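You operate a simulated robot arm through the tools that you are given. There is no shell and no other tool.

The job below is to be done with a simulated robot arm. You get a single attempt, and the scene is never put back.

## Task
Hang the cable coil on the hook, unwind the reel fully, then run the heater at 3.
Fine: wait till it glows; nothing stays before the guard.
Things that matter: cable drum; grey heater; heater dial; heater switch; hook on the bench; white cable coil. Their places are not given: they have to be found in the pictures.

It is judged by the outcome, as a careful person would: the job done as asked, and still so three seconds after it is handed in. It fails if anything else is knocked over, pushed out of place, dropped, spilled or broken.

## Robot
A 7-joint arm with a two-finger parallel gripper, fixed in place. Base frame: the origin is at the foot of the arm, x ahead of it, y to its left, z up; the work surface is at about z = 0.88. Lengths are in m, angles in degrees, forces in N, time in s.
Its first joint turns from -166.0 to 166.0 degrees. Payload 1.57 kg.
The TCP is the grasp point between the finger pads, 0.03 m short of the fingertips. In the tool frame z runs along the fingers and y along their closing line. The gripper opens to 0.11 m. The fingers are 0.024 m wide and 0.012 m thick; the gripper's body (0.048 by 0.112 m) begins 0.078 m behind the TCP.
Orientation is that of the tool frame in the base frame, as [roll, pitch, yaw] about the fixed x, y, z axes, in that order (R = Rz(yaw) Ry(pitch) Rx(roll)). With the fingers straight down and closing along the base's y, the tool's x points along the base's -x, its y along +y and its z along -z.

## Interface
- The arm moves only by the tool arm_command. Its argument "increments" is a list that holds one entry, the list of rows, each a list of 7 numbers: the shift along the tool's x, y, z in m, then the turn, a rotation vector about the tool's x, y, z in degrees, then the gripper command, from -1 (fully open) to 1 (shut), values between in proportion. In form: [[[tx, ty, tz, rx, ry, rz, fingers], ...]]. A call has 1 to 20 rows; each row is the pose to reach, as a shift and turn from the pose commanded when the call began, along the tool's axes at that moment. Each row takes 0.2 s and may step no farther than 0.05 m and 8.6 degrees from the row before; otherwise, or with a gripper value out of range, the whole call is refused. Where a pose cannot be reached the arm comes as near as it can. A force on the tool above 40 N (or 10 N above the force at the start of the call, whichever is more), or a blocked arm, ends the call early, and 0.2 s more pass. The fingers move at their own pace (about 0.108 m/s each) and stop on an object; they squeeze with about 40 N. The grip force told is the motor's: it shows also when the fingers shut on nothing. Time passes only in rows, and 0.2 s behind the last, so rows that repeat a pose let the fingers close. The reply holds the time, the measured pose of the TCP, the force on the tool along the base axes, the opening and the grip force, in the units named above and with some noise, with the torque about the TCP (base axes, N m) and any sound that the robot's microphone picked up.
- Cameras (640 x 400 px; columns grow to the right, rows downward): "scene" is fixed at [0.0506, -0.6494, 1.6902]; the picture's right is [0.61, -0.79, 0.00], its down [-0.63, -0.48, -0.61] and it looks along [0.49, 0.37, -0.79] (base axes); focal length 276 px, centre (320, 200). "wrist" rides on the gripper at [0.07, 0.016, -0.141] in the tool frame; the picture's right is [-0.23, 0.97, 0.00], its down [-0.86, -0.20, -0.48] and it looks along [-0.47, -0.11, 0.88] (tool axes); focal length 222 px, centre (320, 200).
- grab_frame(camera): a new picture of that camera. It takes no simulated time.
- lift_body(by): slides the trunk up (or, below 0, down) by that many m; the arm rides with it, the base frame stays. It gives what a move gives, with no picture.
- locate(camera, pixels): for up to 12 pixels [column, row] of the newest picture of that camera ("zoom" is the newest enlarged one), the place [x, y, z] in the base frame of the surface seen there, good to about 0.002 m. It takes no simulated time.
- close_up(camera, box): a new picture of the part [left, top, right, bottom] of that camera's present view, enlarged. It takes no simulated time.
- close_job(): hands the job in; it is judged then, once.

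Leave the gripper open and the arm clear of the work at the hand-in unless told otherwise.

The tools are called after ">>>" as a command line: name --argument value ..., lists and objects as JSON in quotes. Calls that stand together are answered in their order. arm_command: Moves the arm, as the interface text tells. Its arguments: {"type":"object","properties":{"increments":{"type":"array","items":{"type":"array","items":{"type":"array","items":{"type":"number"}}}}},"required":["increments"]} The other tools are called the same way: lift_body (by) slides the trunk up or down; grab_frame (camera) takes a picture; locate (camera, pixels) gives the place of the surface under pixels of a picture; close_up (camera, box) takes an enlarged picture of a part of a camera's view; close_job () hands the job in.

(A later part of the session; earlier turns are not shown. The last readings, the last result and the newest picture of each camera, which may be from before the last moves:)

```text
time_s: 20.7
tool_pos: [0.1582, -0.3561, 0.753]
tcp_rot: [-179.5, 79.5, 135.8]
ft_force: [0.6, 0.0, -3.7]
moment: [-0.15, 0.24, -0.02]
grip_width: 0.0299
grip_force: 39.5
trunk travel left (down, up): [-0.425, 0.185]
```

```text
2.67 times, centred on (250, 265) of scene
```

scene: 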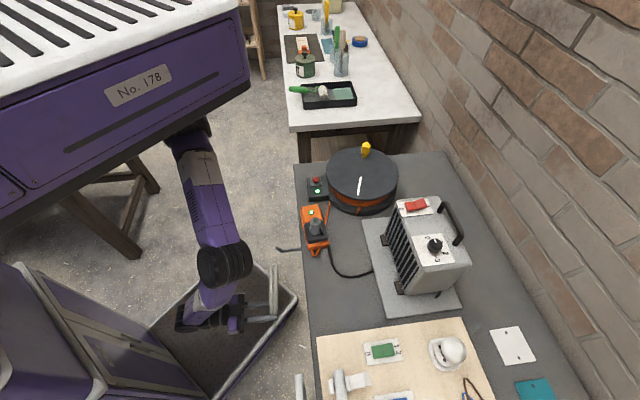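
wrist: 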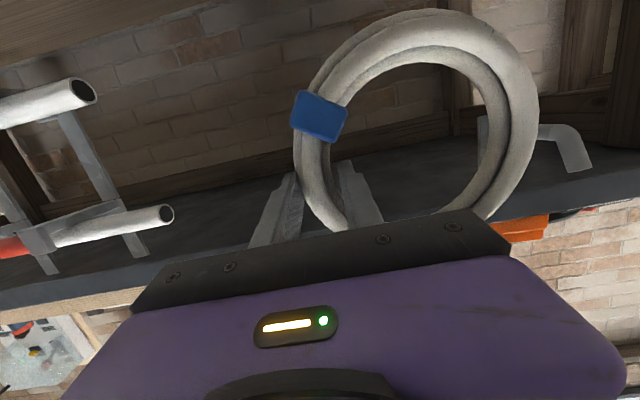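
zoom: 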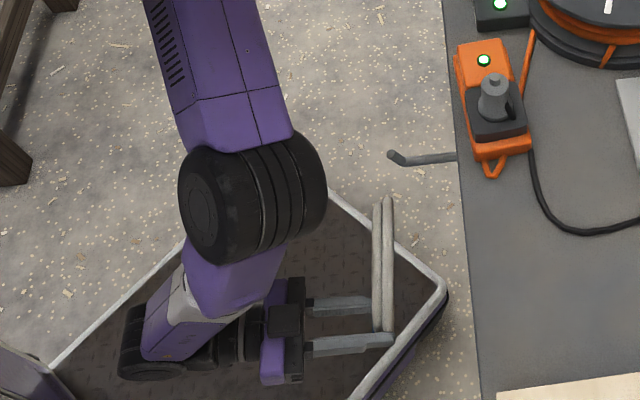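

Hook: bar bottom z≈0.755, tip at d≈0.395 outward position, along-edge s≈0.069. The ring must back off ~0.03 m before passing in front of the tip. I back off and shift half-way along the edge, watching reach.

>>> arm_command --increments '[[[-0.002, 0, -0.01, 0, 0, 0, 1], [-0.004, 0.0, -0.022, 0, 0, 0, 1], [-0.006, 0.01, -0.032, 0, 0, 0, 1], [-0.006, 0.03, -0.032, 0, 0, 0, 1], [-0.006, 0.05, -0.032, 0, 0, 0, 1], [-0.006, 0.06, -0.032, 0, 0, 0, 1], [-0.006, 0.06, -0.032, 0, 0, 0, 1]]]'

>>> grab_frame --camera "scene"

>>> grab_frame --camera "wrist"

```text
time_s: 22.3
tool_pos: [0.1519, -0.2908, 0.7585]
tcp_rot: [179.8, 78.4, 135.8]
ft_force: [0.2, -0.4, -2.2]
moment: [-0.14, 0.25, 0.01]
grip_width: 0.0301
grip_force: 39.4
out of reach, approached as far as the arm can: row 4, 5, 6, 7
trunk travel left (down, up): [-0.425, 0.185]
```

```text
taken
```

scene: 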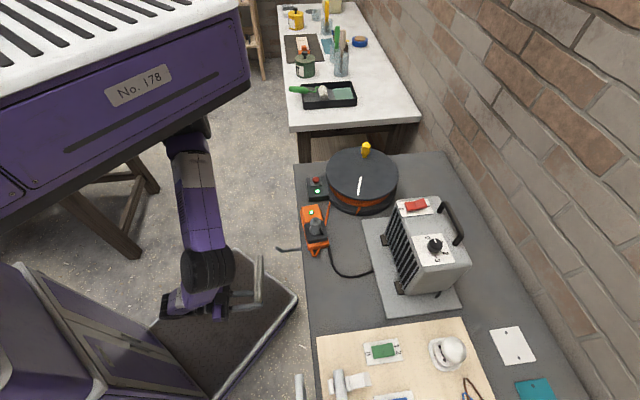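

```text
taken
```

wrist: 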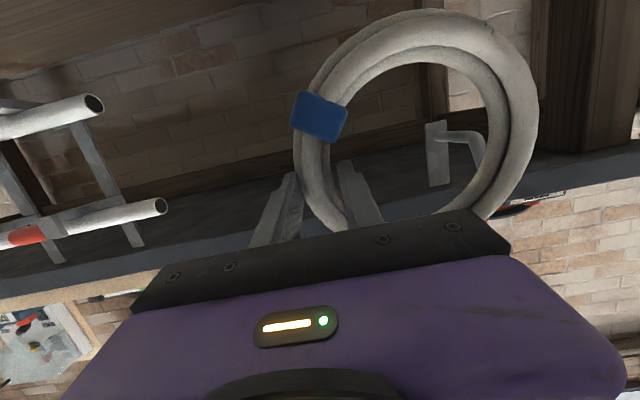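

The arm falls a bit short here (about 3 cm). I measure the elbow and wrist again to understand which limit it is.

>>> locate --camera "scene" --pixels '[[190, 135], [195, 175], [205, 215], [205, 265], [225, 270], [200, 295], [175, 305], [225, 305], [240, 300], [260, 290], [215, 308], [262, 265]]'

>>> close_up --camera "scene" --box '[130, 100, 330, 330]'

```text
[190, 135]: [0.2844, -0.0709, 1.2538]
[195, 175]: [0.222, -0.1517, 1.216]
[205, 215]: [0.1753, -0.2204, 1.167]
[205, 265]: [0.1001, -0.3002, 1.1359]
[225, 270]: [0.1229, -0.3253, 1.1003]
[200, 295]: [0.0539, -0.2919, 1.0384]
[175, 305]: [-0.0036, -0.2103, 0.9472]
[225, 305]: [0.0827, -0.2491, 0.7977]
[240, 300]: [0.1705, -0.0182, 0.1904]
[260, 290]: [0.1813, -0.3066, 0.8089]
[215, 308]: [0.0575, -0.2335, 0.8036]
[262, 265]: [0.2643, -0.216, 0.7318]
```

```text
1.74 times, centred on (230, 215) of scene
```

zoom: 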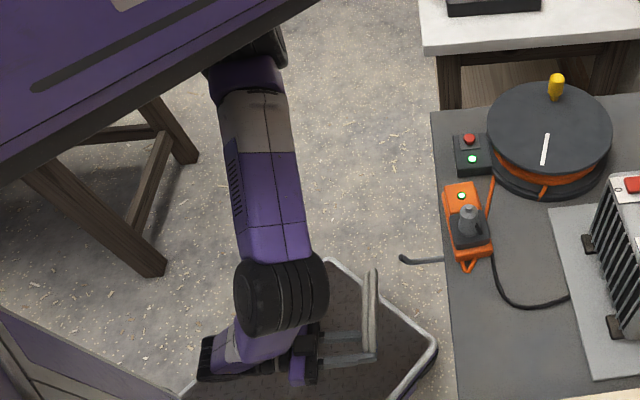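

Forearm-to-hand fold is near its limit. With the shoulder higher the forearm hangs steeper and the fold eases, so I raise the trunk 0.15 m and then lower the hand the same amount with the arm.

>>> lift_body --by 0.15

>>> arm_command --increments '[[[0.02, 0, 0.0035, 0, 0, 0, 1], [0.045, 0, 0.008, 0, 0, 0, 1], [0.07, 0, 0.0123, 0, 0, 0, 1], [0.095, 0, 0.0167, 0, 0, 0, 1], [0.12, 0, 0.021, 0, 0, 0, 1], [0.148, 0, 0.026, 0, 0, 0, 1], [0.148, 0, 0.026, 0, 0, 0, 1]]]'

>>> grab_frame --camera "scene"

>>> grab_frame --camera "wrist"

```text
time_s: 24.1
tool_pos: [0.1531, -0.2919, 0.9078]
tcp_rot: [179.8, 78.4, 135.8]
ft_force: [1.0, 0.5, -3.9]
moment: [-0.13, 0.22, -0.01]
grip_width: 0.0299
grip_force: 39.3
trunk travel left (down, up): [-0.575, 0.035]
```

```text
time_s: 25.7
tool_pos: [0.1486, -0.2877, 0.7573]
tcp_rot: [-179.9, 78.4, 135.8]
ft_force: [-0.2, 0.0, -3.6]
moment: [-0.17, 0.2, 0.01]
grip_width: 0.0301
grip_force: 39.6
trunk travel left (down, up): [-0.575, 0.035]
```

```text
taken
```

scene: 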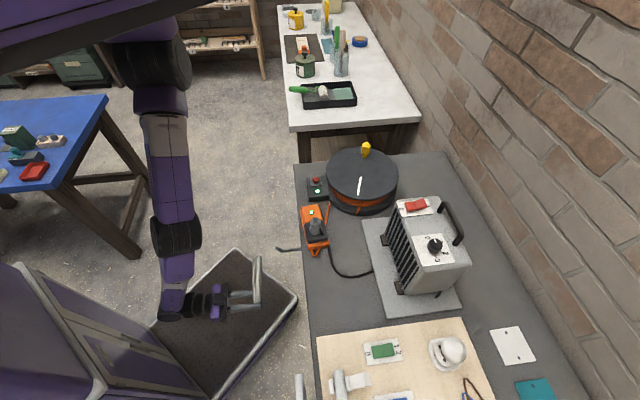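

```text
taken
```

wrist: 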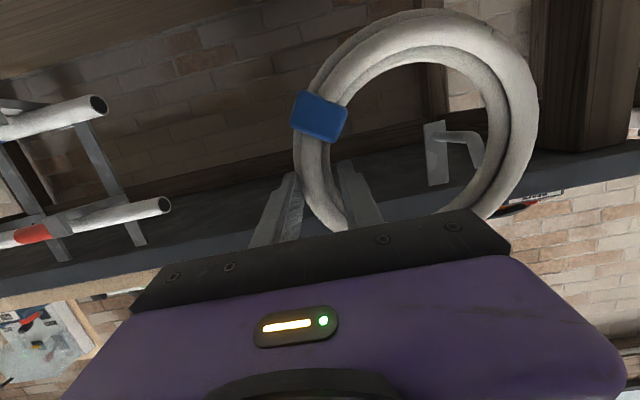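

No reach warning now. Ring centre is near s≈−0.023; I shift 0.092 m further along the edge so the ring's hole faces the hook, staying in front of the tip.

>>> arm_command --increments '[[[-0.003, 0.015, 0.004, 0, 0, 0, 1], [-0.006, 0.035, 0.009, 0, 0, 0, 1], [-0.009, 0.055, 0.013, 0, 0, 0, 1], [-0.012, 0.075, 0.018, 0, 0, 0, 1], [-0.012, 0.092, 0.018, 0, 0, 0, 1], [-0.012, 0.092, 0.018, 0, 0, 0, 1]]]'

>>> grab_frame --camera "scene"

>>> grab_frame --camera "wrist"

```text
time_s: 27.1
tool_pos: [0.2282, -0.2365, 0.7666]
tcp_rot: [-179.9, 78.4, 135.9]
ft_force: [-0.2, -0.7, -3.8]
moment: [-0.1, 0.21, 0.0]
grip_width: 0.03
grip_force: 39.2
trunk travel left (down, up): [-0.575, 0.035]
```

```text
taken
```

scene: 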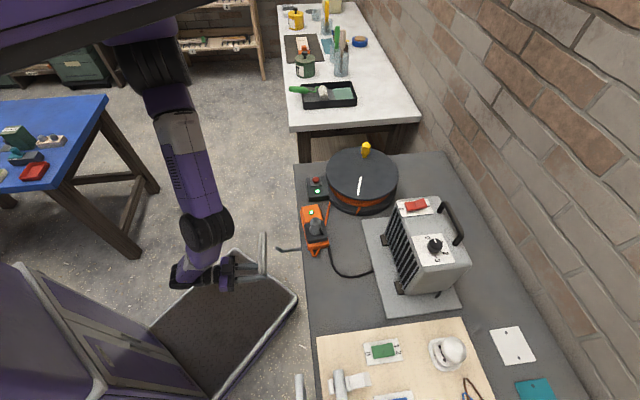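

```text
taken
```

wrist: 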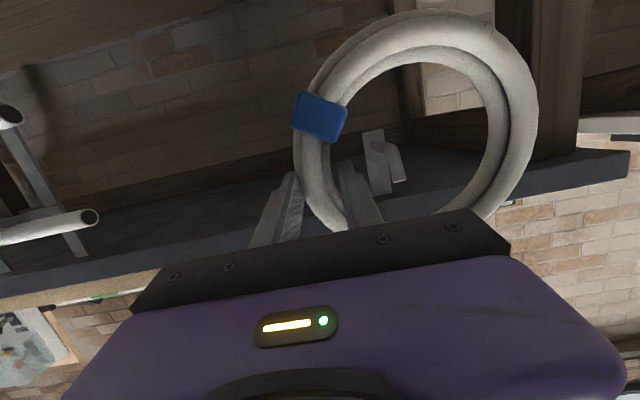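

The hook tip (about (398,170)) is seen through the ring. I verify the ring's position against the hook by measuring both.

>>> close_up --camera "wrist" --box '[280, 0, 560, 220]'

>>> locate --camera "zoom" --pixels '[[270, 325], [250, 310], [215, 290], [60, 300], [70, 380], [400, 60], [480, 100], [550, 200], [500, 340], [450, 390], [300, 70], [495, 220]]'

>>> close_up --camera "scene" --box '[200, 215, 320, 300]'

>>> locate --camera "zoom" --pixels '[[330, 110], [340, 300], [340, 200], [335, 250], [395, 180], [420, 185], [310, 330], [350, 340]]'

```text
1.82 times, centred on (420, 110) of wrist
```

zoom: 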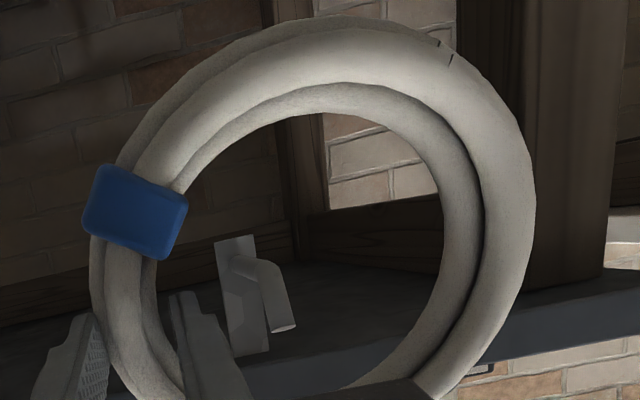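

```text
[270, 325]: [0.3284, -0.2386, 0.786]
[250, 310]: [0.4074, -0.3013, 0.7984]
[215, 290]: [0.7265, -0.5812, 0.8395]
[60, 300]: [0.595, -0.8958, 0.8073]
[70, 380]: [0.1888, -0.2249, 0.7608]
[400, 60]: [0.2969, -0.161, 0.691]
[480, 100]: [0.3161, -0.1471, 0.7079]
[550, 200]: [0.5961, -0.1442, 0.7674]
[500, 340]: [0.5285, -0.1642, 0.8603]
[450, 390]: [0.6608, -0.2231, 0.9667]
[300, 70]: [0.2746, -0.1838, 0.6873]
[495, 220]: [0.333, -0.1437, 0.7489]
```

```text
4.71 times, centred on (260, 258) of scene
```

zoom: 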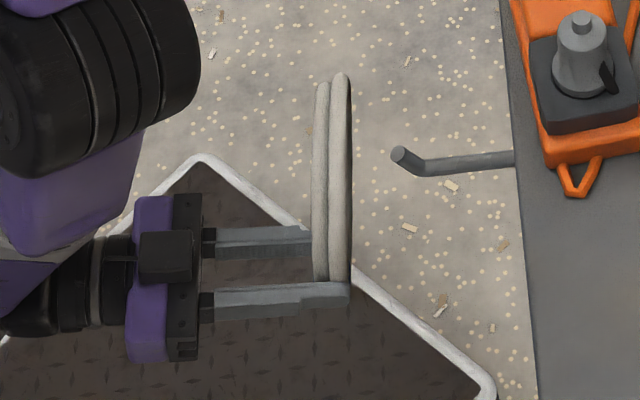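

```text
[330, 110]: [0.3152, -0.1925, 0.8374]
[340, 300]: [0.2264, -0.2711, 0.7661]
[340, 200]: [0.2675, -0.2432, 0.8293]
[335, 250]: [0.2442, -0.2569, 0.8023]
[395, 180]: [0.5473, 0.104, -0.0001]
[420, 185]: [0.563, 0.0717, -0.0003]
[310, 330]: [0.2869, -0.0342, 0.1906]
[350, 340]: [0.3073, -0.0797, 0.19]
```

Ring centre is at s≈0.069, z≈0.763 — lined up with the hook (s≈0.067, tip z≈0.79). I advance 0.09 m toward the bench so the hook passes through the hole.

>>> arm_command --increments '[[[-0.004, 0, 0.0195, 0, 0, 0, 1], [-0.008, 0, 0.039, 0, 0, 0, 1], [-0.012, 0, 0.0585, 0, 0, 0, 1], [-0.016, 0, 0.078, 0, 0, 0, 1], [-0.0184, 0, 0.0896, 0, 0, 0, 1], [-0.0184, 0, 0.0896, 0, 0, 0, 1]]]'

>>> grab_frame --camera "scene"

>>> close_up --camera "wrist" --box '[280, 0, 560, 220]'

>>> close_up --camera "scene" --box '[220, 205, 340, 290]'

```text
time_s: 28.5
tool_pos: [0.2874, -0.3064, 0.7565]
tcp_rot: [179.8, 78.5, 135.7]
ft_force: [-0.4, -0.6, -4.5]
moment: [-0.12, 0.24, 0.0]
grip_width: 0.0302
grip_force: 39.6
out of reach, approached as far as the arm can: row 2, 3, 4, 5, 6
trunk travel left (down, up): [-0.575, 0.035]
```

```text
taken
```

scene: 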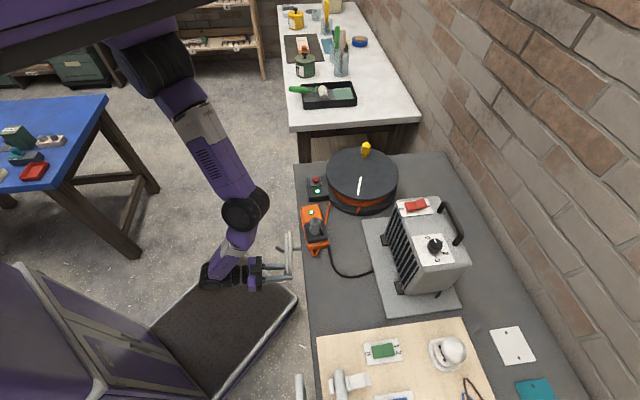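

```text
1.82 times, centred on (420, 110) of wrist
```

zoom: 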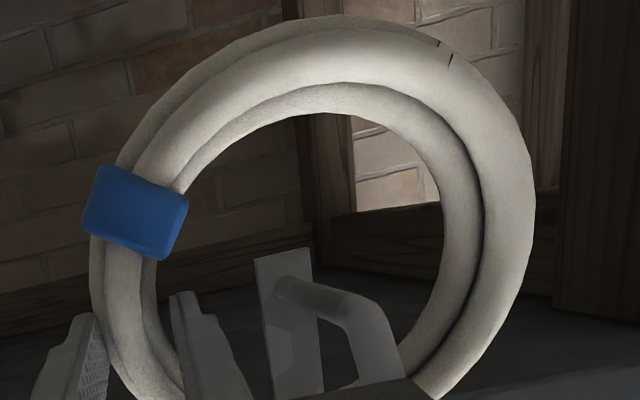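

```text
4.71 times, centred on (280, 248) of scene
```

zoom: 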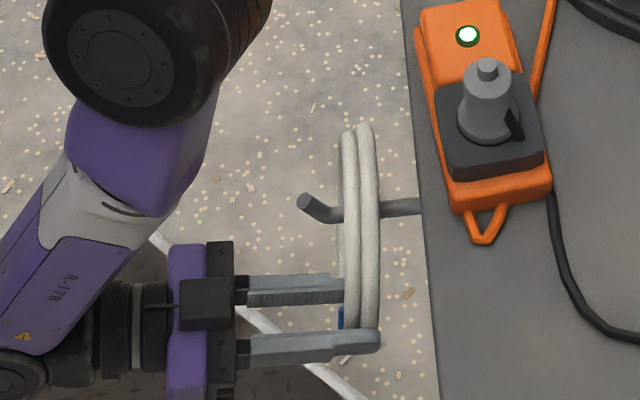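

The hook now passes through the ring (bar seen on both sides of the ring at (340,210) in the zoom). I check the elbow's clearance to the bench, then lower with the trunk by 0.035 m.

>>> locate --camera "scene" --pixels '[[245, 205], [262, 205], [230, 240], [215, 280], [266, 270], [287, 240]]'

>>> lift_body --by -0.035

>>> close_up --camera "scene" --box '[220, 205, 340, 290]'

>>> close_up --camera "wrist" --box '[280, 0, 560, 220]'

```text
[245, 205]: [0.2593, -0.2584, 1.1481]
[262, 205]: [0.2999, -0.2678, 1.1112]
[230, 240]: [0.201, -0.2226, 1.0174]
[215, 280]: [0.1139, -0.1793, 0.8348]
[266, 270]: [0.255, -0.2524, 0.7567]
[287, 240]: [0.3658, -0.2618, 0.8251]
```

```text
time_s: 29.2
tool_pos: [0.2869, -0.3068, 0.7209]
tcp_rot: [179.9, 78.4, 135.8]
ft_force: [-0.4, 0.0, -3.5]
moment: [-0.1, 0.22, 0.03]
grip_width: 0.0302
grip_force: 38.7
trunk travel left (down, up): [-0.54, 0.07]
```

```text
4.71 times, centred on (280, 248) of scene
```

zoom: 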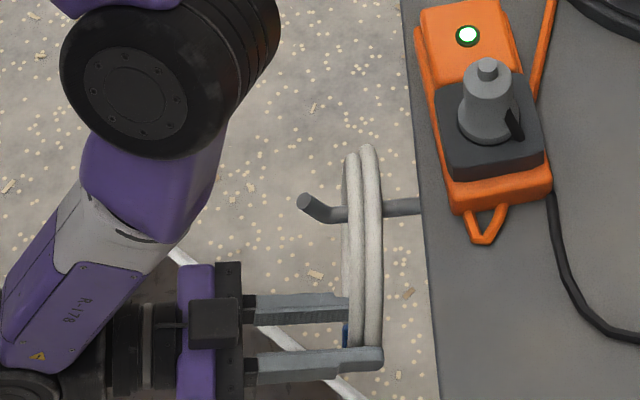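

```text
1.82 times, centred on (420, 110) of wrist
```

zoom: 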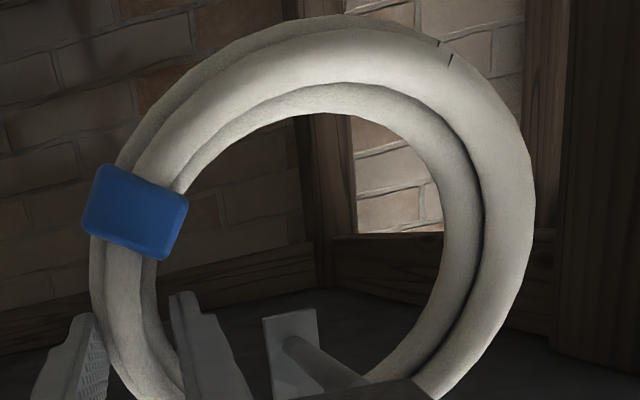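

Lowered to TCP z=0.721, no contact yet (force still ≈−3.5 N). A further 8 mm.

>>> lift_body --by -0.008

```text
time_s: 29.8
tool_pos: [0.2895, -0.3066, 0.7159]
tcp_rot: [178.8, 79.0, 135.0]
ft_force: [14.1, 7.3, 33.3]
moment: [1.11, -1.9, -0.03]
grip_width: 0.0303
grip_force: 39.4
trunk travel left (down, up): [-0.532, 0.078]
```

Contact: +33 N upward, so the ring rests on the bar. I ease up 5 mm to take the load off before opening.

>>> lift_body --by 0.005

>>> close_up --camera "scene" --box '[220, 205, 340, 290]'

>>> grab_frame --camera "wrist"

```text
time_s: 30.4
tool_pos: [0.2866, -0.3061, 0.7183]
tcp_rot: [-180.0, 78.3, 136.1]
ft_force: [13.2, 7.2, 9.8]
moment: [0.12, -0.21, -0.02]
grip_width: 0.0304
grip_force: 39.5
trunk travel left (down, up): [-0.537, 0.073]
```

```text
4.71 times, centred on (280, 248) of scene
```

zoom: 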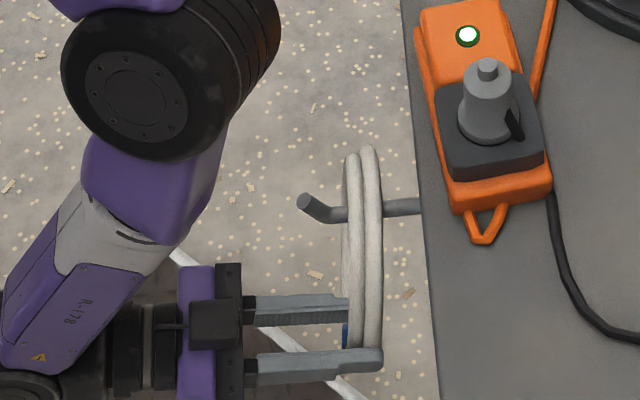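

```text
taken
```

wrist: 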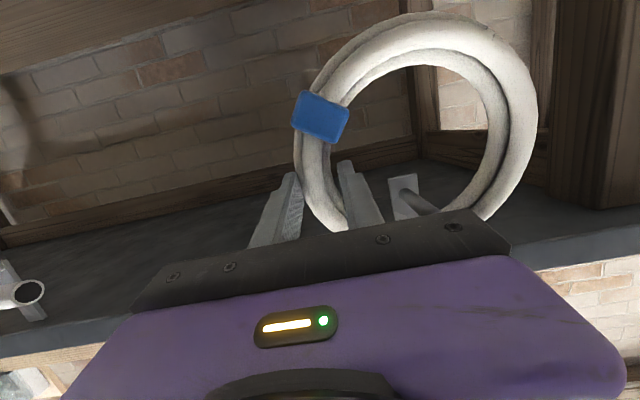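

The ring rests on the bar with light load (≈10 N). I open the gripper in place to about 0.06 m and look.

>>> arm_command --increments '[[[0, 0, 0, 0, 0, 0, 0.3], [0, 0, 0, 0, 0, 0, 0.0], [0, 0, 0, 0, 0, 0, -0.1], [0, 0, 0, 0, 0, 0, -0.1]]]'

>>> close_up --camera "scene" --box '[220, 205, 340, 290]'

>>> grab_frame --camera "wrist"

```text
time_s: 31.4
tool_pos: [0.2867, -0.3059, 0.7175]
tcp_rot: [180.0, 78.5, 135.7]
ft_force: [-0.5, 0.6, 0.6]
moment: [0.02, -0.02, 0.0]
grip_width: 0.0605
grip_force: 0.0
trunk travel left (down, up): [-0.537, 0.073]
```

```text
4.71 times, centred on (280, 248) of scene
```

zoom: 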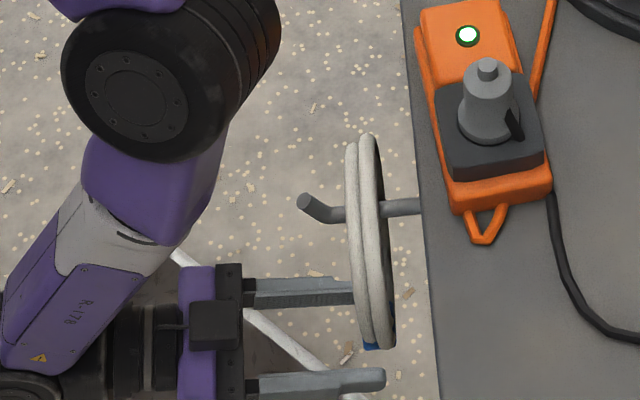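

```text
taken
```

wrist: 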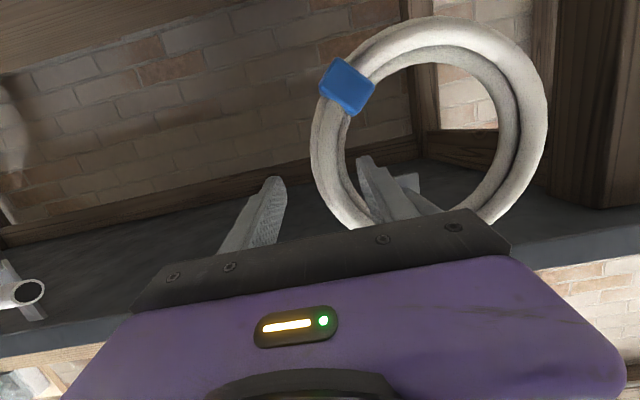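

The ring hangs on the bar by itself; fingers are free (no force). I withdraw straight back 0.11 m away from the bench.

>>> arm_command --increments '[[[0.004, 0, -0.02, 0, 0, 0, -0.1], [0.008, 0, -0.04, 0, 0, 0, -0.1], [0.012, 0, -0.06, 0, 0, 0, -0.1], [0.016, 0, -0.08, 0, 0, 0, -0.1], [0.02, 0, -0.1, 0, 0, 0, -0.1], [0.022, 0, -0.108, 0, 0, 0, -0.1], [0.022, 0, -0.108, 0, 0, 0, -0.1]]]'

>>> grab_frame --camera "scene"

>>> close_up --camera "scene" --box '[220, 205, 340, 290]'

>>> grab_frame --camera "wrist"

```text
time_s: 33.0
tool_pos: [0.2084, -0.2288, 0.72]
tcp_rot: [-180.0, 78.4, 136.0]
ft_force: [-0.2, 0.3, -0.3]
moment: [-0.01, 0.01, 0.0]
grip_width: 0.0606
grip_force: 0.0
trunk travel left (down, up): [-0.537, 0.073]
```

```text
taken
```

scene: 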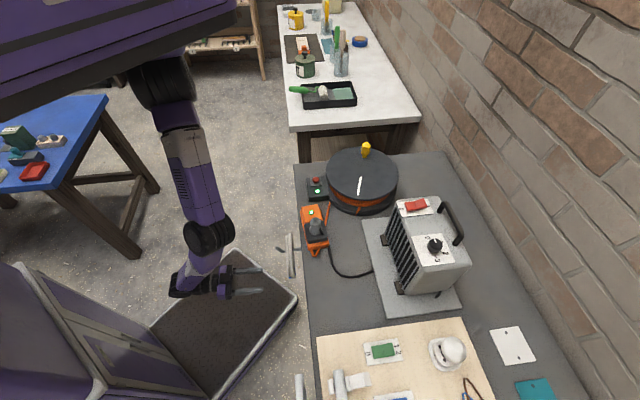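

```text
4.71 times, centred on (280, 248) of scene
```

zoom: 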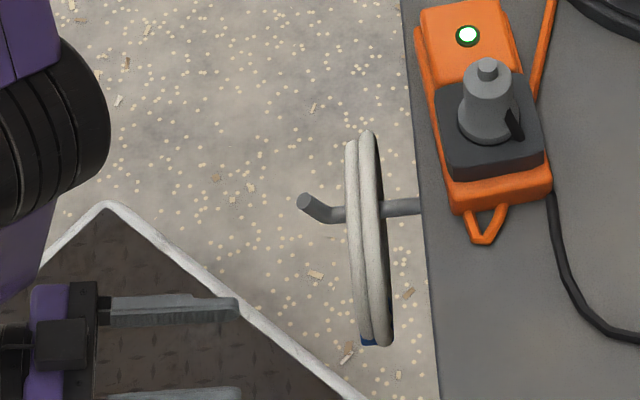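

```text
taken
```

wrist: 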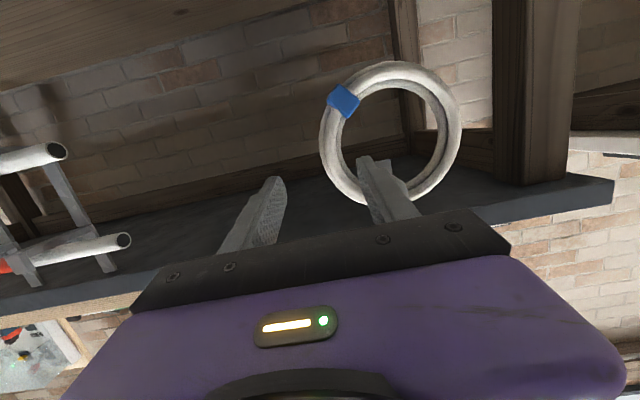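

The coil hangs on the hook on its own. Next I bring the hand back up: trunk to its top setting, then sideways away from the coil and up, then straighten the tool.

>>> lift_body --by 0.037

>>> arm_command --increments '[[[-0.01, -0.02, 0.0, 0, 0, 0, -0.1], [-0.03, -0.045, 0.002, 0, 0, 0, -0.1], [-0.055, -0.07, 0.005, 0, 0, 0, -0.1], [-0.085, -0.095, 0.009, 0, 0, 0, -0.1], [-0.12, -0.115, 0.014, 0, 0, 0, -0.1], [-0.157, -0.125, 0.0189, 0, 0, 0, -0.1], [-0.157, -0.125, 0.0189, 0, 0, 0, -0.1]]]'

>>> grab_frame --camera "scene"

```text
time_s: 33.8
tool_pos: [0.2088, -0.2293, 0.756]
tcp_rot: [179.9, 78.4, 135.8]
ft_force: [0.0, 0.9, 0.6]
moment: [-0.03, 0.04, -0.02]
grip_width: 0.0602
grip_force: 0.1
trunk travel left (down, up): [-0.574, 0.036]
```

```text
time_s: 35.4
tool_pos: [0.1569, -0.3534, 0.9086]
tcp_rot: [179.9, 78.4, 135.8]
ft_force: [-0.4, 0.5, 0.6]
moment: [0.03, 0.06, 0.03]
grip_width: 0.0606
grip_force: 0.1
trunk travel left (down, up): [-0.574, 0.036]
```

```text
taken
```

scene: 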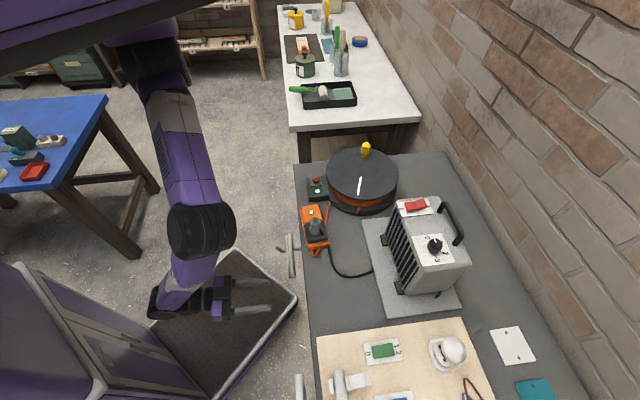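

Reversing the earlier tilt path now.

>>> arm_command --increments '[[[-0.0095, -0.006, -0.002, 0, 6.4, 0, -0.1], [-0.019, -0.012, -0.004, 0, 12.8, 0, -0.1], [-0.0285, -0.0175, -0.006, 0, 19.2, 0, -0.1], [-0.038, -0.023, -0.008, 0, 25.6, 0, -0.1], [-0.0475, -0.029, -0.01, 0, 32, 0, -0.1], [-0.057, -0.035, -0.0117, 0, 38.4, 0, -0.1], [-0.057, -0.035, -0.0117, 0, 38.4, 0, -0.1]]]'

>>> arm_command --increments '[[[-0.0115, 0, -0.0034, 0, 6.7, 0, -0.1], [-0.023, 0, -0.0068, 0, 13.4, 0, -0.1], [-0.0346, 0, -0.01, 0, 20, 0, -0.1], [-0.046, 0, -0.0136, 0, 26.7, 0, -0.1], [-0.0577, 0, -0.017, 0, 33.4, 0, -0.1], [-0.0692, 0, -0.0203, 0, 40, 0, -0.1], [-0.0692, 0, -0.0203, 0, 40, 0, -0.1]]]'

>>> grab_frame --camera "scene"

```text
time_s: 37.0
tool_pos: [0.1322, -0.3789, 0.9655]
tcp_rot: [-180.0, 40.0, 135.8]
ft_force: [0.1, -0.1, -0.6]
moment: [-0.01, -0.02, -0.01]
grip_width: 0.0604
grip_force: 0.0
trunk travel left (down, up): [-0.574, 0.036]
```

```text
time_s: 38.6
tool_pos: [0.1622, -0.4073, 1.0255]
tcp_rot: [180.0, -0.1, 135.9]
ft_force: [-0.1, -0.8, 0.1]
moment: [0.0, 0.01, 0.02]
grip_width: 0.0605
grip_force: 0.1
trunk travel left (down, up): [-0.574, 0.036]
```

```text
taken
```

scene: 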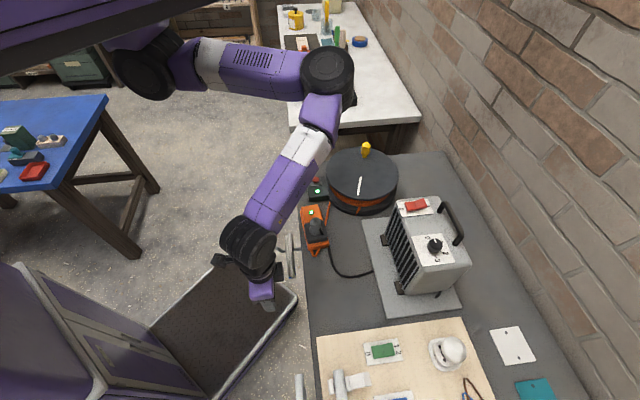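

The tool is vertical again. Now the reel: I measure the disc's rim, the knob, and the cable details.

>>> close_up --camera "scene" --box '[296, 135, 408, 225]'

>>> locate --camera "zoom" --pixels '[[400, 110], [400, 70], [390, 135], [178, 230], [580, 240], [380, 375], [300, 115], [500, 140], [375, 245], [355, 345], [345, 455], [365, 235]]'

```text
4.44 times, centred on (352, 180) of scene
```

zoom: 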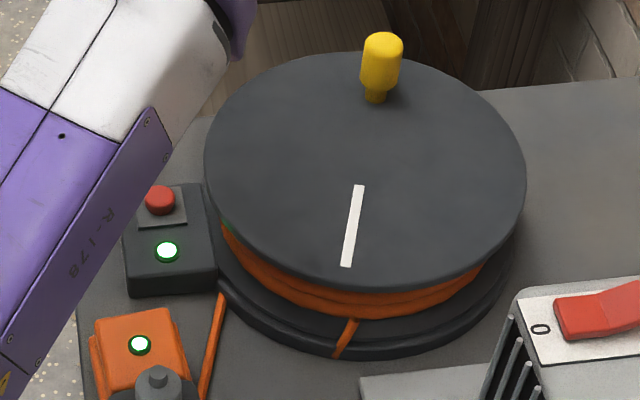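

```text
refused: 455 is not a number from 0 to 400
```

>>> locate --camera "zoom" --pixels '[[383, 38], [380, 70], [374, 98], [207, 165], [522, 190], [365, 288], [300, 65], [450, 85], [358, 187], [347, 264], [365, 170], [345, 335]]'

>>> locate --camera "zoom" --pixels '[[230, 235], [480, 275], [300, 300], [400, 310], [350, 325], [338, 352], [222, 300], [208, 370], [168, 245], [160, 195], [230, 320], [500, 290]]'

```text
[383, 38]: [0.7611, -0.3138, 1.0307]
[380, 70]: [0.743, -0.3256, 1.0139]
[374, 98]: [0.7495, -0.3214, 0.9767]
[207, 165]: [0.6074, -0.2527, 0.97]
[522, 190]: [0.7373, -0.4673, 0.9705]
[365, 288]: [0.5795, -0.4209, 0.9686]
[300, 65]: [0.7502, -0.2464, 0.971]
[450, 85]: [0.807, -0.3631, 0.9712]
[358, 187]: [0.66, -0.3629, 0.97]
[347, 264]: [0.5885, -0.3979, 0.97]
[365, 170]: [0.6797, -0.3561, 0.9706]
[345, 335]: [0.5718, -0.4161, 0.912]
```

```text
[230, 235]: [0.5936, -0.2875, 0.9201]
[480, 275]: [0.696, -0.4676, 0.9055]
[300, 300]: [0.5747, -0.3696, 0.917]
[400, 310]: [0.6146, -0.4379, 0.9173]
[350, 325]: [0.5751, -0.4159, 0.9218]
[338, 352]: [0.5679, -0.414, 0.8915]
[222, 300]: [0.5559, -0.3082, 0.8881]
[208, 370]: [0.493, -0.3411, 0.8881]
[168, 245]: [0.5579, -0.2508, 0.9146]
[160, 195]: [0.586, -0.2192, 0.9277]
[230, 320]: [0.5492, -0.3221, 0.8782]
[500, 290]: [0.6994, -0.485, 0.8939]
```

The disc's centre is about (0.684,−0.353), radius 0.125, top z=0.97; knob at radius ≈0.08, angle ≈25°, top z≈1.03; the white mark is opposite the knob. The small box is a cut-out with RESET button. I move the hand up and toward the reel for a closer look with the wrist camera.

>>> arm_command --increments '[[[-0.01, 0.01, -0.04, 0, 0, -4.4, 0.5], [-0.022, 0.028, -0.08, 0, 0, -8.8, 1], [-0.044, 0.055, -0.11, 0, 0, -13.2, 1], [-0.07, 0.088, -0.135, 0, 0, -17.6, 1], [-0.096, 0.121, -0.155, 0, 0, -22, 1], [-0.122, 0.154, -0.17, 0, 0, -26.4, 1], [-0.148, 0.187, -0.185, 0, 0, -30.8, 1], [-0.174, 0.219, -0.2, 0, 0, -35.2, 1], [-0.2, 0.252, -0.21, 0, 0, -39.6, 1], [-0.2243, 0.2829, -0.22, 0, 0, -44.1, 1], [-0.2243, 0.2829, -0.22, 0, 0, -44.1, 1]]]'

>>> grab_frame --camera "scene"

>>> grab_frame --camera "wrist"

```text
time_s: 41.0
tool_pos: [0.5206, -0.3596, 1.2463]
tcp_rot: [-180.0, 0.0, -179.9]
ft_force: [-0.8, 0.9, -0.4]
moment: [-0.02, 0.01, 0.01]
grip_width: 0.0
grip_force: 21.5
trunk travel left (down, up): [-0.574, 0.036]
```

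```text
taken
```

scene: 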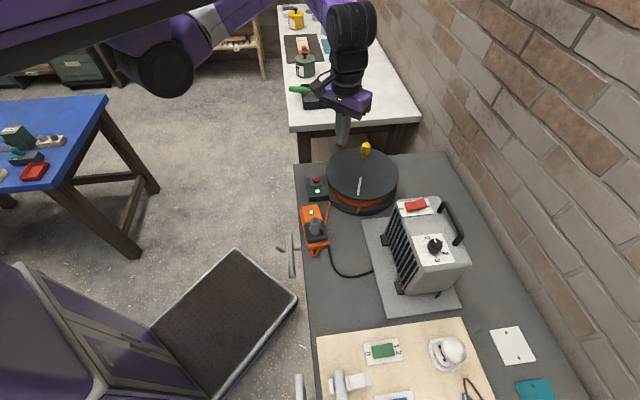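

```text
taken
```

wrist: 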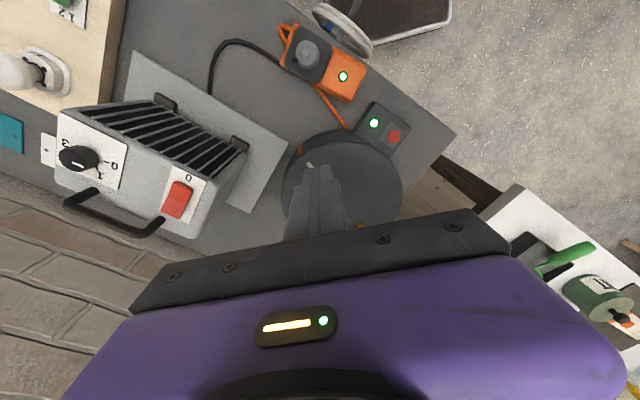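

Close-ups of the reel, the box, and the dial from here.

>>> close_up --camera "wrist" --box '[260, 60, 460, 240]'

>>> close_up --camera "wrist" --box '[40, 90, 240, 240]'

>>> close_up --camera "scene" --box '[325, 140, 405, 220]'

```text
2.22 times, centred on (360, 150) of wrist
```

zoom: 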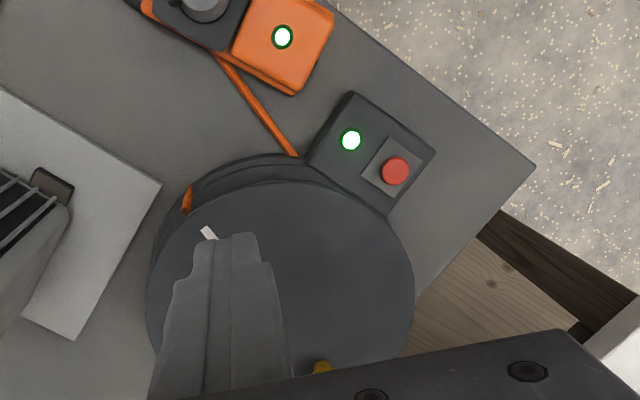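

```text
2.67 times, centred on (140, 165) of wrist
```

zoom: 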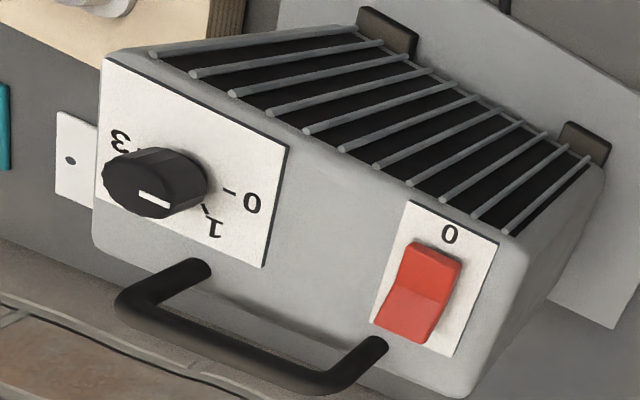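

```text
5.00 times, centred on (365, 180) of scene
```

zoom: 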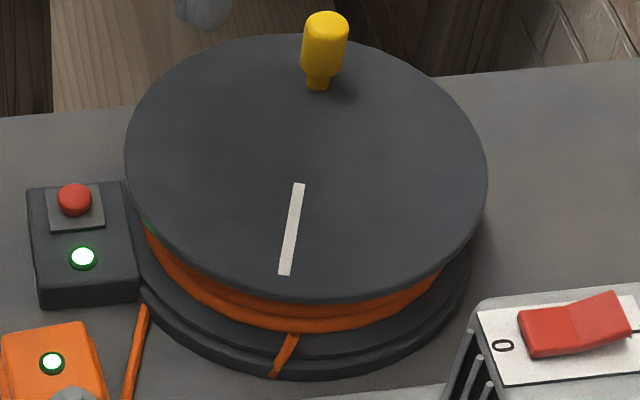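

I look at how the cable leaves the winding, to tell which way it pays out.

>>> locate --camera "zoom" --pixels '[[297, 336], [293, 345], [287, 354], [282, 362], [275, 373], [145, 310], [135, 350], [130, 385], [148, 226], [325, 20], [322, 60], [316, 86]]'

>>> close_up --camera "scene" --box '[340, 195, 380, 220]'

>>> close_up --camera "scene" --box '[300, 170, 360, 235]'

```text
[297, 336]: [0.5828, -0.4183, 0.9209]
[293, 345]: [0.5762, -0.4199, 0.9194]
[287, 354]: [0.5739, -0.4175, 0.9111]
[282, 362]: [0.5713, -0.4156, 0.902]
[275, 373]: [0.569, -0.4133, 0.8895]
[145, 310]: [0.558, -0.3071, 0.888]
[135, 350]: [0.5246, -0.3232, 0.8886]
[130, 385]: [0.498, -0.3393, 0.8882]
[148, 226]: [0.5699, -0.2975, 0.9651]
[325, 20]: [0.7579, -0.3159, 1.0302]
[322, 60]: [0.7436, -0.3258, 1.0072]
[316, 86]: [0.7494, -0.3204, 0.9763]
```

```text
16.00 times, centred on (360, 208) of scene
```

zoom: 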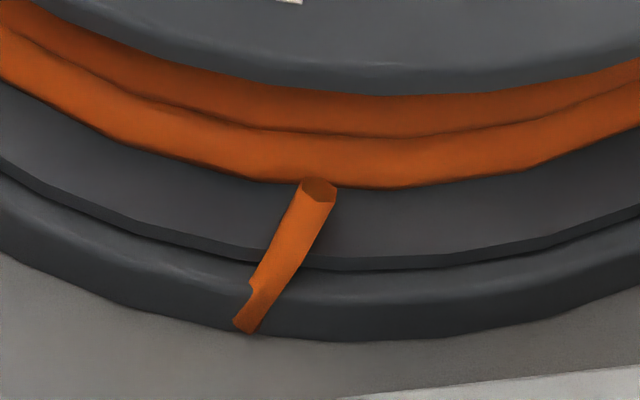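

```text
6.15 times, centred on (330, 202) of scene
```

zoom: 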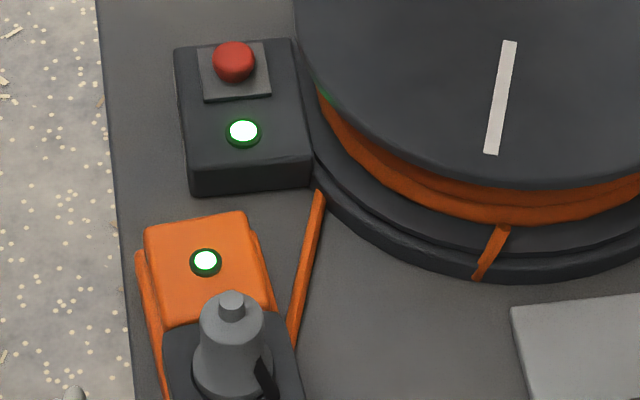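

The cable tail drops off the drum heading clockwise (seen from above), so paying out should turn the drum clockwise. I'll push the knob with the closed fingers along its circle (centre (0.684,−0.353), R≈0.082). First I place the fingers behind the knob at angle 70°, above (0.712,−0.276), then go down to TCP z=1.018.

>>> arm_command --increments '[[[-0.035, 0.015, 0.02, 0, 0, 0, 1], [-0.07, 0.03, 0.045, 0, 0, 0, 1], [-0.105, 0.046, 0.07, 0, 0, 0, 1], [-0.14, 0.061, 0.1, 0, 0, 0, 1], [-0.17, 0.074, 0.125, 0, 0, 0, 1], [-0.1914, 0.0836, 0.146, 0, 0, 0, 1], [-0.1914, 0.0836, 0.146, 0, 0, 0, 1]]]'

>>> grab_frame --camera "scene"

>>> grab_frame --camera "wrist"

```text
time_s: 42.6
tool_pos: [0.7113, -0.2742, 1.0985]
tcp_rot: [179.9, 0.1, -179.9]
ft_force: [-1.1, 0.3, -0.9]
moment: [-0.02, 0.02, -0.01]
grip_width: 0.0001
grip_force: 21.1
trunk travel left (down, up): [-0.574, 0.036]
```

```text
taken
```

scene: 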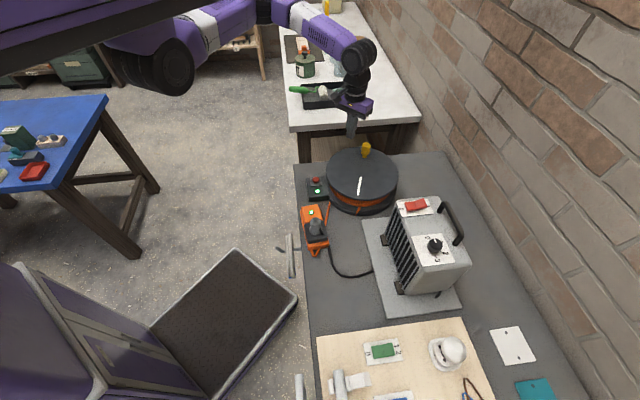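

```text
taken
```

wrist: 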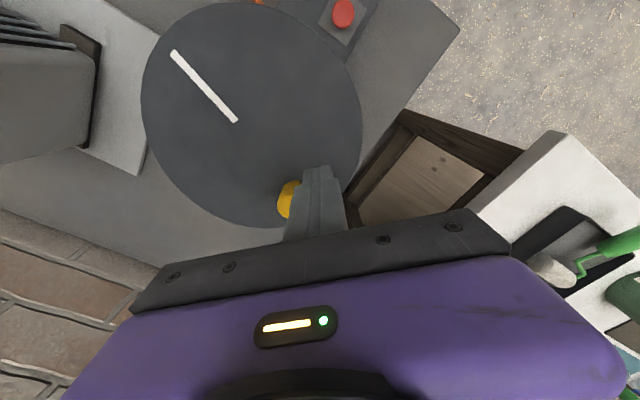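

The fingers stand beside the knob (knob at (288,198)). I measure the disc rim from this view to refine the centre.

>>> locate --camera "wrist" --pixels '[[145, 95], [170, 170], [220, 216], [355, 130], [300, 25], [200, 15], [174, 54], [236, 121], [285, 200], [290, 185], [250, 225]]'

>>> close_up --camera "wrist" --box '[130, 0, 450, 240]'

```text
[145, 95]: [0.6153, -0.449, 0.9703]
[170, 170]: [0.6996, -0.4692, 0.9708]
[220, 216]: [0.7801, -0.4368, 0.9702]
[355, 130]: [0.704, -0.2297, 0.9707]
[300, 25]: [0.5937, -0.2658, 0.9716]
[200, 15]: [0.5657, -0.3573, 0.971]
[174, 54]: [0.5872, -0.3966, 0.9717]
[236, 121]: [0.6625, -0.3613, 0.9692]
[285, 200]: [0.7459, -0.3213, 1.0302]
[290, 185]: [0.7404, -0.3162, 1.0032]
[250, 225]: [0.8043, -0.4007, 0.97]
```

```text
1.67 times, centred on (290, 120) of wrist
```

zoom: 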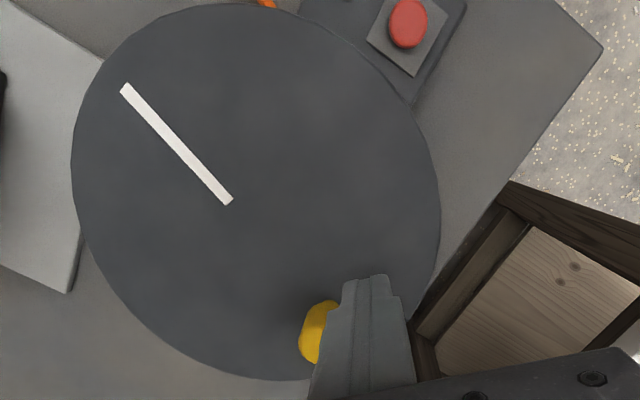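

Centre refined to about (0.6855,−0.352). I go down 0.08 m and push the knob clockwise through about 90° as a first trial, then look at mark and cable.

>>> arm_command --increments '[[[0, 0, 0.04, 0, 0, 0, 1], [0, 0, 0.08, 0, 0, 0, 1], [-0.0152, -0.0068, 0.08, 0, 0, 0, 1], [-0.027, -0.015, 0.08, 0, 0, 0, 1], [-0.037, -0.0251, 0.08, 0, 0, 0, 1], [-0.0453, -0.0371, 0.08, 0, 0, 0, 1], [-0.0513, -0.0498, 0.08, 0, 0, 0, 1], [-0.055, -0.0637, 0.08, 0, 0, 0, 1], [-0.0562, -0.0778, 0.08, 0, 0, 0, 1], [-0.0513, -0.1058, 0.08, 0, 0, 0, 1], [-0.037, -0.1305, 0.08, 0, 0, 0, 1]]]'

>>> grab_frame --camera "scene"

>>> close_up --camera "scene" --box '[300, 130, 420, 225]'

>>> grab_frame --camera "wrist"

```text
time_s: 45.0
tool_pos: [0.7487, -0.4077, 1.0191]
tcp_rot: [-179.9, 0.0, -180.0]
ft_force: [0.7, 0.8, 1.0]
moment: [-0.01, 0.01, 0.0]
grip_width: 0.0004
grip_force: 21.1
trunk travel left (down, up): [-0.574, 0.036]
```

```text
taken
```

scene: 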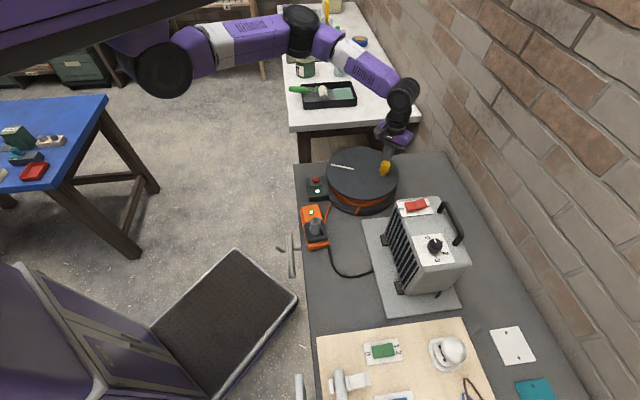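

```text
4.21 times, centred on (360, 178) of scene
```

zoom: 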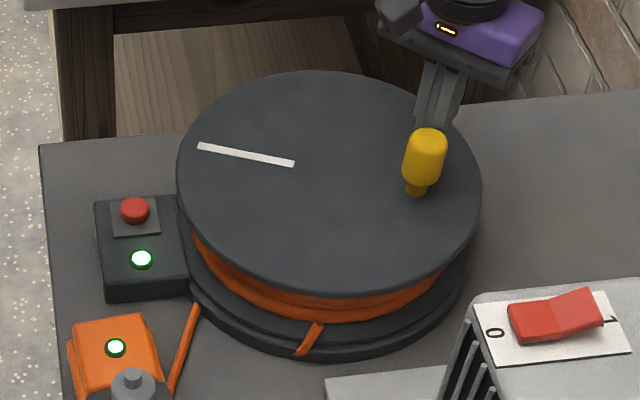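

```text
taken
```

wrist: 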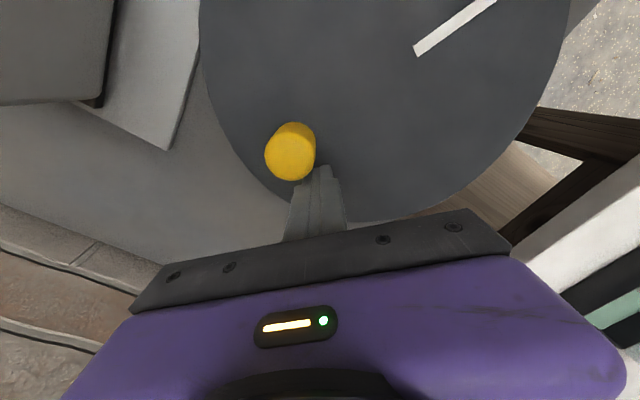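

The drum turns freely (almost no force); the mark moved clockwise, tail stayed in place. I push one full turn more and compare the winding.

>>> arm_command --increments '[[[0.0269, -0.021, 0, 0, 0, 0, 1], [0.0599, -0.0293, 0, 0, 0, 0, 1], [0.0935, -0.0233, 0, 0, 0, 0, 1], [0.1218, -0.0043, 0, 0, 0, 0, 1], [0.1399, 0.0247, 0, 0, 0, 0, 1], [0.1446, 0.0584, 0, 0, 0, 0, 1], [0.1352, 0.0912, 0, 0, 0, 0, 1], [0.1133, 0.1173, 0, 0, 0, 0, 1], [0.0826, 0.1323, 0, 0, 0, 0, 1], [0.0486, 0.1335, 0, 0, 0, 0, 1], [0.0169, 0.1207, 0, 0, 0, 0, 1], [-0.0067, 0.0962, 0, 0, 0, 0, 1], [-0.0184, 0.0641, 0, 0, 0, 0, 1], [-0.016, 0.0301, 0, 0, 0, 0, 1], [0, 0, 0, 0, 0, 0, 1]]]'

>>> close_up --camera "scene" --box '[300, 130, 420, 225]'

>>> grab_frame --camera "scene"

```text
time_s: 46.7
tool_pos: [0.6089, -0.3183, 1.0193]
tcp_rot: [-178.7, -0.9, 179.4]
ft_force: [-1.5, -2.8, -0.4]
moment: [0.02, -0.05, -0.03]
grip_width: 0.0002
grip_force: 21.1
trunk travel left (down, up): [-0.574, 0.036]
stopped in row 8: the force on the tool passed its limit at 55 N (the readings are from after the stop); the commanded pose is now the measured one
```

```text
4.21 times, centred on (360, 178) of scene
```

zoom: 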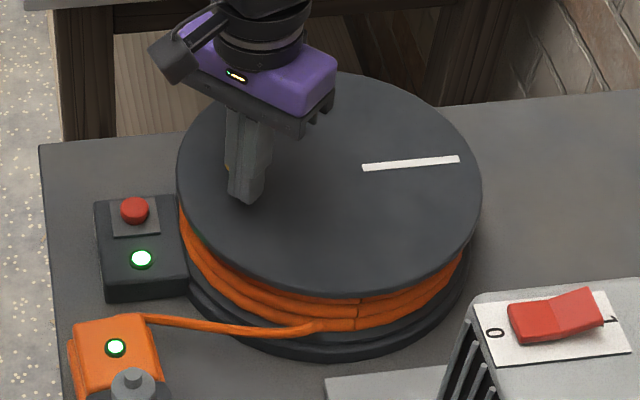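

```text
taken
```

scene: 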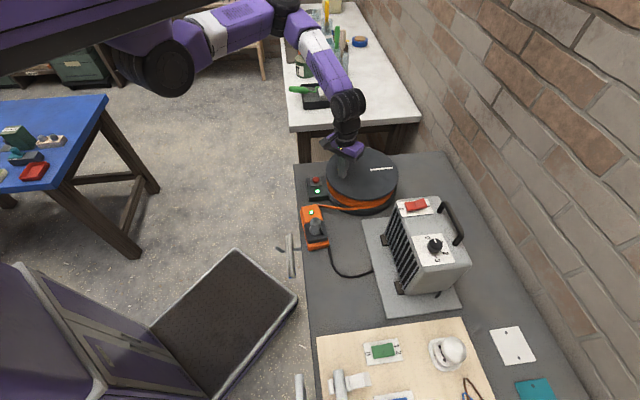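

It stopped at 55 N: the winding got fuller and the lead to the socket is taut, so clockwise winds up — unwinding is counter-clockwise. The socket hasn't moved. I lift the fingers clear and look where the knob is.

>>> arm_command --increments '[[[0, 0.0, -0.03, 0, 0, 0, 1], [0, 0, -0.065, 0, 0, 0, 1], [0, 0, -0.065, 0, 0, 0, 1]]]'

>>> grab_frame --camera "wrist"

>>> close_up --camera "scene" --box '[290, 130, 420, 260]'

```text
time_s: 47.5
tool_pos: [0.6113, -0.315, 1.0868]
tcp_rot: [-178.9, -0.8, 179.3]
ft_force: [-0.6, 0.2, 0.4]
moment: [0.01, 0.01, 0.0]
grip_width: 0.0
grip_force: 21.3
trunk travel left (down, up): [-0.574, 0.036]
```

```text
taken
```

wrist: 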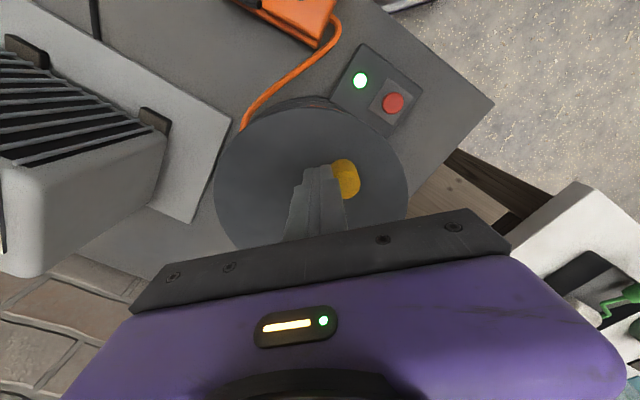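

```text
3.08 times, centred on (355, 195) of scene
```

zoom: 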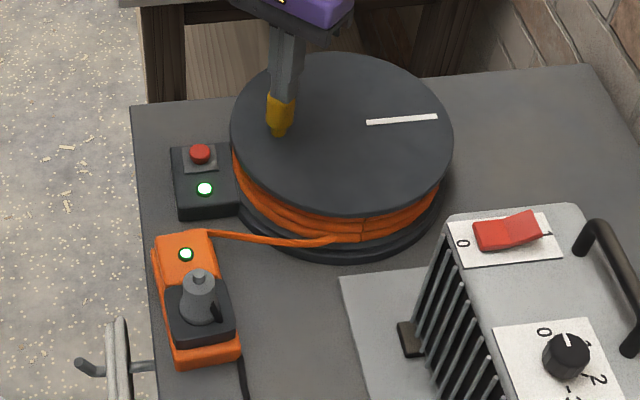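

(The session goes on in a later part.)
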